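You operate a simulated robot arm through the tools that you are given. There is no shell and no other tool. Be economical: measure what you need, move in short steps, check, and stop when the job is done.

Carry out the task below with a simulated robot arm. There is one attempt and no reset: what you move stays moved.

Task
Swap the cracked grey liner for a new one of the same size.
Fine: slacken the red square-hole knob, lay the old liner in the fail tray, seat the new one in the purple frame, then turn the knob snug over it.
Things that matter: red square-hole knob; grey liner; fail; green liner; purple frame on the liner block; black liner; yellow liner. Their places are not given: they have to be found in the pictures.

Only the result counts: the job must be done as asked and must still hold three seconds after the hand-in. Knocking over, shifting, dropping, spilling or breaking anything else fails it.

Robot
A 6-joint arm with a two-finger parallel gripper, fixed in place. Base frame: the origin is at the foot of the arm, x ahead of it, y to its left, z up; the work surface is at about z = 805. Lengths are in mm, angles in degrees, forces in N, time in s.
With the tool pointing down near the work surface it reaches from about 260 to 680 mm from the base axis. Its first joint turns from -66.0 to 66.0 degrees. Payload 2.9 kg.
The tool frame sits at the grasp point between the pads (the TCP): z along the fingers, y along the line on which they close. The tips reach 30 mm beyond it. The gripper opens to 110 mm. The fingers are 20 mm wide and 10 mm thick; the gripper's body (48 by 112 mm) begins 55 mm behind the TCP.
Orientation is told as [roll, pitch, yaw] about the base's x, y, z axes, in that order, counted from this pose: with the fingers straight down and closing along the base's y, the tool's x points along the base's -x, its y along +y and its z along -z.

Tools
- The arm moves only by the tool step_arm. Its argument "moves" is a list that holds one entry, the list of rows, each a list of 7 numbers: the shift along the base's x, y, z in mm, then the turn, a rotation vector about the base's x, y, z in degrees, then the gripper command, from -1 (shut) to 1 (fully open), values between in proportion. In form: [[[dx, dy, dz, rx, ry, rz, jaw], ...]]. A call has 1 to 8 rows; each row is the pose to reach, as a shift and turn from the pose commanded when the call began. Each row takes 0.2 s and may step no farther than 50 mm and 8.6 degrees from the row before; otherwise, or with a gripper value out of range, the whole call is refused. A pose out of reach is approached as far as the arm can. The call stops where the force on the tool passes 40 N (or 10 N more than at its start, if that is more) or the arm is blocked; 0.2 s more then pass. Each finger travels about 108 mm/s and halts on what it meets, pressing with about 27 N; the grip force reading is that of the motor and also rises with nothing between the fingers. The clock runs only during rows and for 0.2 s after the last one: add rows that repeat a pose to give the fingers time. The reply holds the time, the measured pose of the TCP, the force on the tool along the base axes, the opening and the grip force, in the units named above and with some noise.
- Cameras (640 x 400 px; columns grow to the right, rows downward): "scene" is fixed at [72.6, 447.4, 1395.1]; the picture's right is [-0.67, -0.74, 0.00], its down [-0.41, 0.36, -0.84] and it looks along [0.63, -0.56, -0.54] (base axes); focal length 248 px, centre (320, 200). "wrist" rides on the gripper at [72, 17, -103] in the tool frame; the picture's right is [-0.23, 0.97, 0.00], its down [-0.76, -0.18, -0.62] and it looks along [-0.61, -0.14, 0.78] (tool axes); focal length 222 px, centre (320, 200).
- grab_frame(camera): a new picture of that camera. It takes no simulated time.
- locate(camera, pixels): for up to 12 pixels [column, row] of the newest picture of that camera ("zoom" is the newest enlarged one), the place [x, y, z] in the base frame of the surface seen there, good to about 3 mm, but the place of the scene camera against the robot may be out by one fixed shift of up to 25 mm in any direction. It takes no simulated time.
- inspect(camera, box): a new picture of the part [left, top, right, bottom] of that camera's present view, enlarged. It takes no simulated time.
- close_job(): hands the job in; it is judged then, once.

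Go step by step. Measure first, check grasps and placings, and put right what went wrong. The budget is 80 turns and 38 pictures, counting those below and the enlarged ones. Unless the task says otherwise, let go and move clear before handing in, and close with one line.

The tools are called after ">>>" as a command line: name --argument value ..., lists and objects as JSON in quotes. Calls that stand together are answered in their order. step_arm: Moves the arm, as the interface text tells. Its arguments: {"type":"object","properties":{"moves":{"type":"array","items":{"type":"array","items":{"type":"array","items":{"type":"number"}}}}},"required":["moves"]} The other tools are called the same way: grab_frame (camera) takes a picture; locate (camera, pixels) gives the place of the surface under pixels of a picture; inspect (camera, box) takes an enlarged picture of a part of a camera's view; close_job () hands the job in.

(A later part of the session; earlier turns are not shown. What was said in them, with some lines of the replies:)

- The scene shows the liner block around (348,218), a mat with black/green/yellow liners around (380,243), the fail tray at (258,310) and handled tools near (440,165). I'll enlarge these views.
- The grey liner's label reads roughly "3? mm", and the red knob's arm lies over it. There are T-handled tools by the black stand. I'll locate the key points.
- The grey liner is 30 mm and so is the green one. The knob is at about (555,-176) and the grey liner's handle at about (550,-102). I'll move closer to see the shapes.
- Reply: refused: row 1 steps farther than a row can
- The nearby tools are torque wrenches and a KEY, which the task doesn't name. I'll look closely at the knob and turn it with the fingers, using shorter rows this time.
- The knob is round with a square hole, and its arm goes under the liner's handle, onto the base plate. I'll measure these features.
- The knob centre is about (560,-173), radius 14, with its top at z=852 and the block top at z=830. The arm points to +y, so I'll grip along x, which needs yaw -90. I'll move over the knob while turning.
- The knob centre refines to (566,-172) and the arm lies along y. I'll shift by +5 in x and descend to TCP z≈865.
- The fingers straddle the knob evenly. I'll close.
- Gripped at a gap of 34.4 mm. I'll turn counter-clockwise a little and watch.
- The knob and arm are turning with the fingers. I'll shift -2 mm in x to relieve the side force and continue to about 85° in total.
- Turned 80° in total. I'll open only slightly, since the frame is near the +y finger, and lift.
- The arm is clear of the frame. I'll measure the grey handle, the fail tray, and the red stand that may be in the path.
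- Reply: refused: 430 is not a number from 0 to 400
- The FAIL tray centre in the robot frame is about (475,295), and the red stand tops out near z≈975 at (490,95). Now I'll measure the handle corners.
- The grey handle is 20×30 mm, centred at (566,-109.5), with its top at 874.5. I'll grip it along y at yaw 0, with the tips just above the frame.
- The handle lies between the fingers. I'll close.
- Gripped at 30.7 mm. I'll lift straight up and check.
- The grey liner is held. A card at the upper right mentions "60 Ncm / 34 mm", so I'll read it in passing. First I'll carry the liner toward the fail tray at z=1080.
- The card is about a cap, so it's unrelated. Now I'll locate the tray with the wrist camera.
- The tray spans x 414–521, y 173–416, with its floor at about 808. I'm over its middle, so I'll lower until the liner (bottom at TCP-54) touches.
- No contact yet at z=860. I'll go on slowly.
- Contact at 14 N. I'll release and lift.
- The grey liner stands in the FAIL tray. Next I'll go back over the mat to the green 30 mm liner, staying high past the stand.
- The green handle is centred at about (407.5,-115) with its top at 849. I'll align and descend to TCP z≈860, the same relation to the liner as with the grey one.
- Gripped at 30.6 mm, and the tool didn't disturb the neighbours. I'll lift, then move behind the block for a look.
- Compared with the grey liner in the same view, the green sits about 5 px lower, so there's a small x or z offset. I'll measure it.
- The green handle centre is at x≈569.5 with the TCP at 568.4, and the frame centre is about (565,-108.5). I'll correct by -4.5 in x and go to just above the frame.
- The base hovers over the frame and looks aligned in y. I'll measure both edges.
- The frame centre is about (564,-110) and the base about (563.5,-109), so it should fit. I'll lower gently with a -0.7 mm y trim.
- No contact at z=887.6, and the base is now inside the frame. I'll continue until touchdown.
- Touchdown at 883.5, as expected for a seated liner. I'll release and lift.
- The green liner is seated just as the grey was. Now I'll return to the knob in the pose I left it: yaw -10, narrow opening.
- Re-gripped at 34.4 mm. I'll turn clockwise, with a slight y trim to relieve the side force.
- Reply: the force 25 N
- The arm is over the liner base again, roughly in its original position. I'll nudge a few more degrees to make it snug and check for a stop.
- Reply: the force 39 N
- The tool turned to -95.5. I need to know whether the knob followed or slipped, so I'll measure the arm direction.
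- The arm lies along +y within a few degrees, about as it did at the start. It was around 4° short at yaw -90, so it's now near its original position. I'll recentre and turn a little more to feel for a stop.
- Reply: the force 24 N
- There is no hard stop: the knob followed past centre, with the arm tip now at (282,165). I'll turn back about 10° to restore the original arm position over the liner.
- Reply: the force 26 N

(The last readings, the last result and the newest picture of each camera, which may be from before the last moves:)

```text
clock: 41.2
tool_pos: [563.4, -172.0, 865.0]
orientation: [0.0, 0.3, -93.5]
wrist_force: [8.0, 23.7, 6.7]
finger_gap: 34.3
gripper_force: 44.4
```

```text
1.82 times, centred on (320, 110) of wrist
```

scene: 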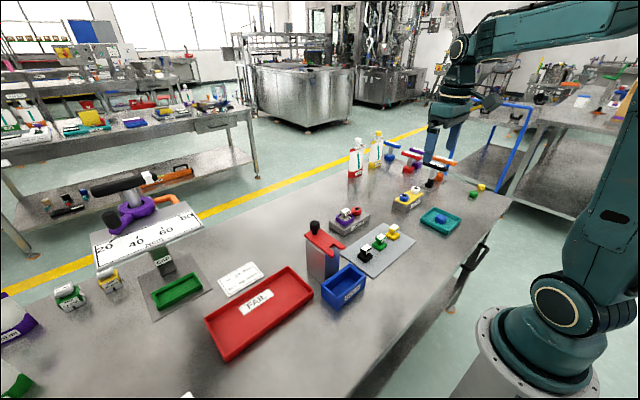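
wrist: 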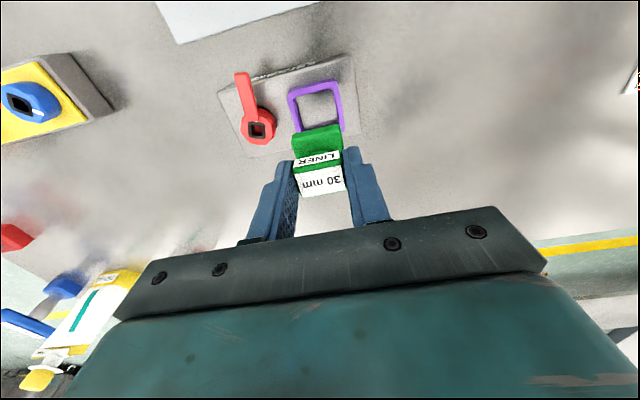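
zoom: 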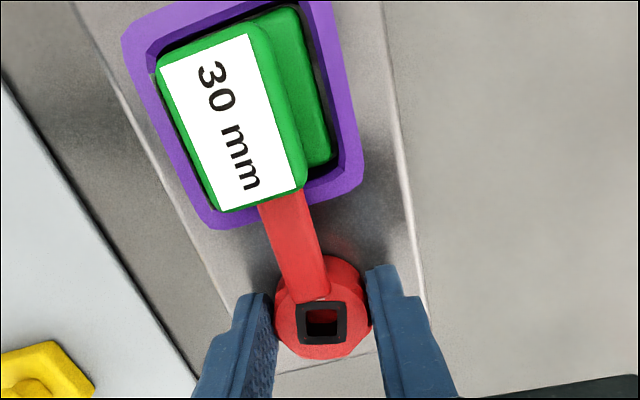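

The arm again crosses the liner's middle, as at the start. I'll release, lift clear and check.

>>> step_arm --moves '[[[0, 1.5, 0, 0, 0, 0, -1], [0, 1.5, 0, 0, 0, 0, -0.4], [0, 1.5, 0, 0, 0, 0, 0], [0, 1.5, 0, 0, 0, 0, 0], [0, 1.5, 25, 0, 0, 0, 0], [0, 1.5, 65, 0, 0, 0, 0], [0, 1.5, 110, 0, 0, 0, 0], [0, 1.5, 150, 0, 0, 0, 0]]]'

>>> inspect --camera "scene" --box '[310, 190, 390, 245]'

```text
clock: 43.0
tool_pos: [563.7, -173.4, 1017.4]
orientation: [-0.2, 0.0, -94.0]
wrist_force: [-0.2, -0.3, 0.8]
finger_gap: 54.7
gripper_force: 0.1
```

```text
7.27 times, centred on (350, 218) of scene
```

zoom: 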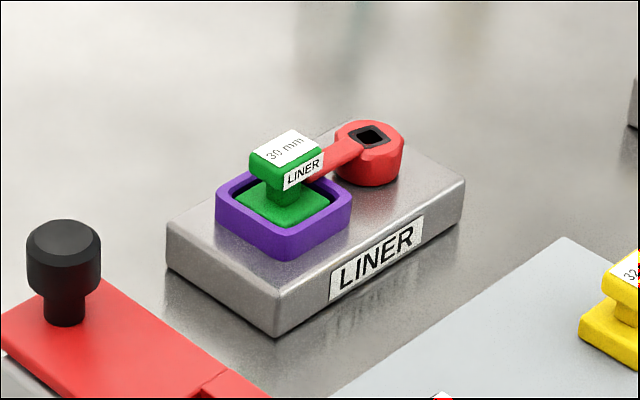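

The green liner is seated, the red arm is back over it as in the first picture, the grey liner is in the FAIL tray and the gripper is clear. I'm handing in.

>>> close_job

```text
The job is handed in.
```

I swapped the cracked 30 mm grey liner, now in the fail tray, for the green 30 mm one seated in the purple frame. The red knob is turned back over it to its original position; I set it by arm position because I felt no hard stop.
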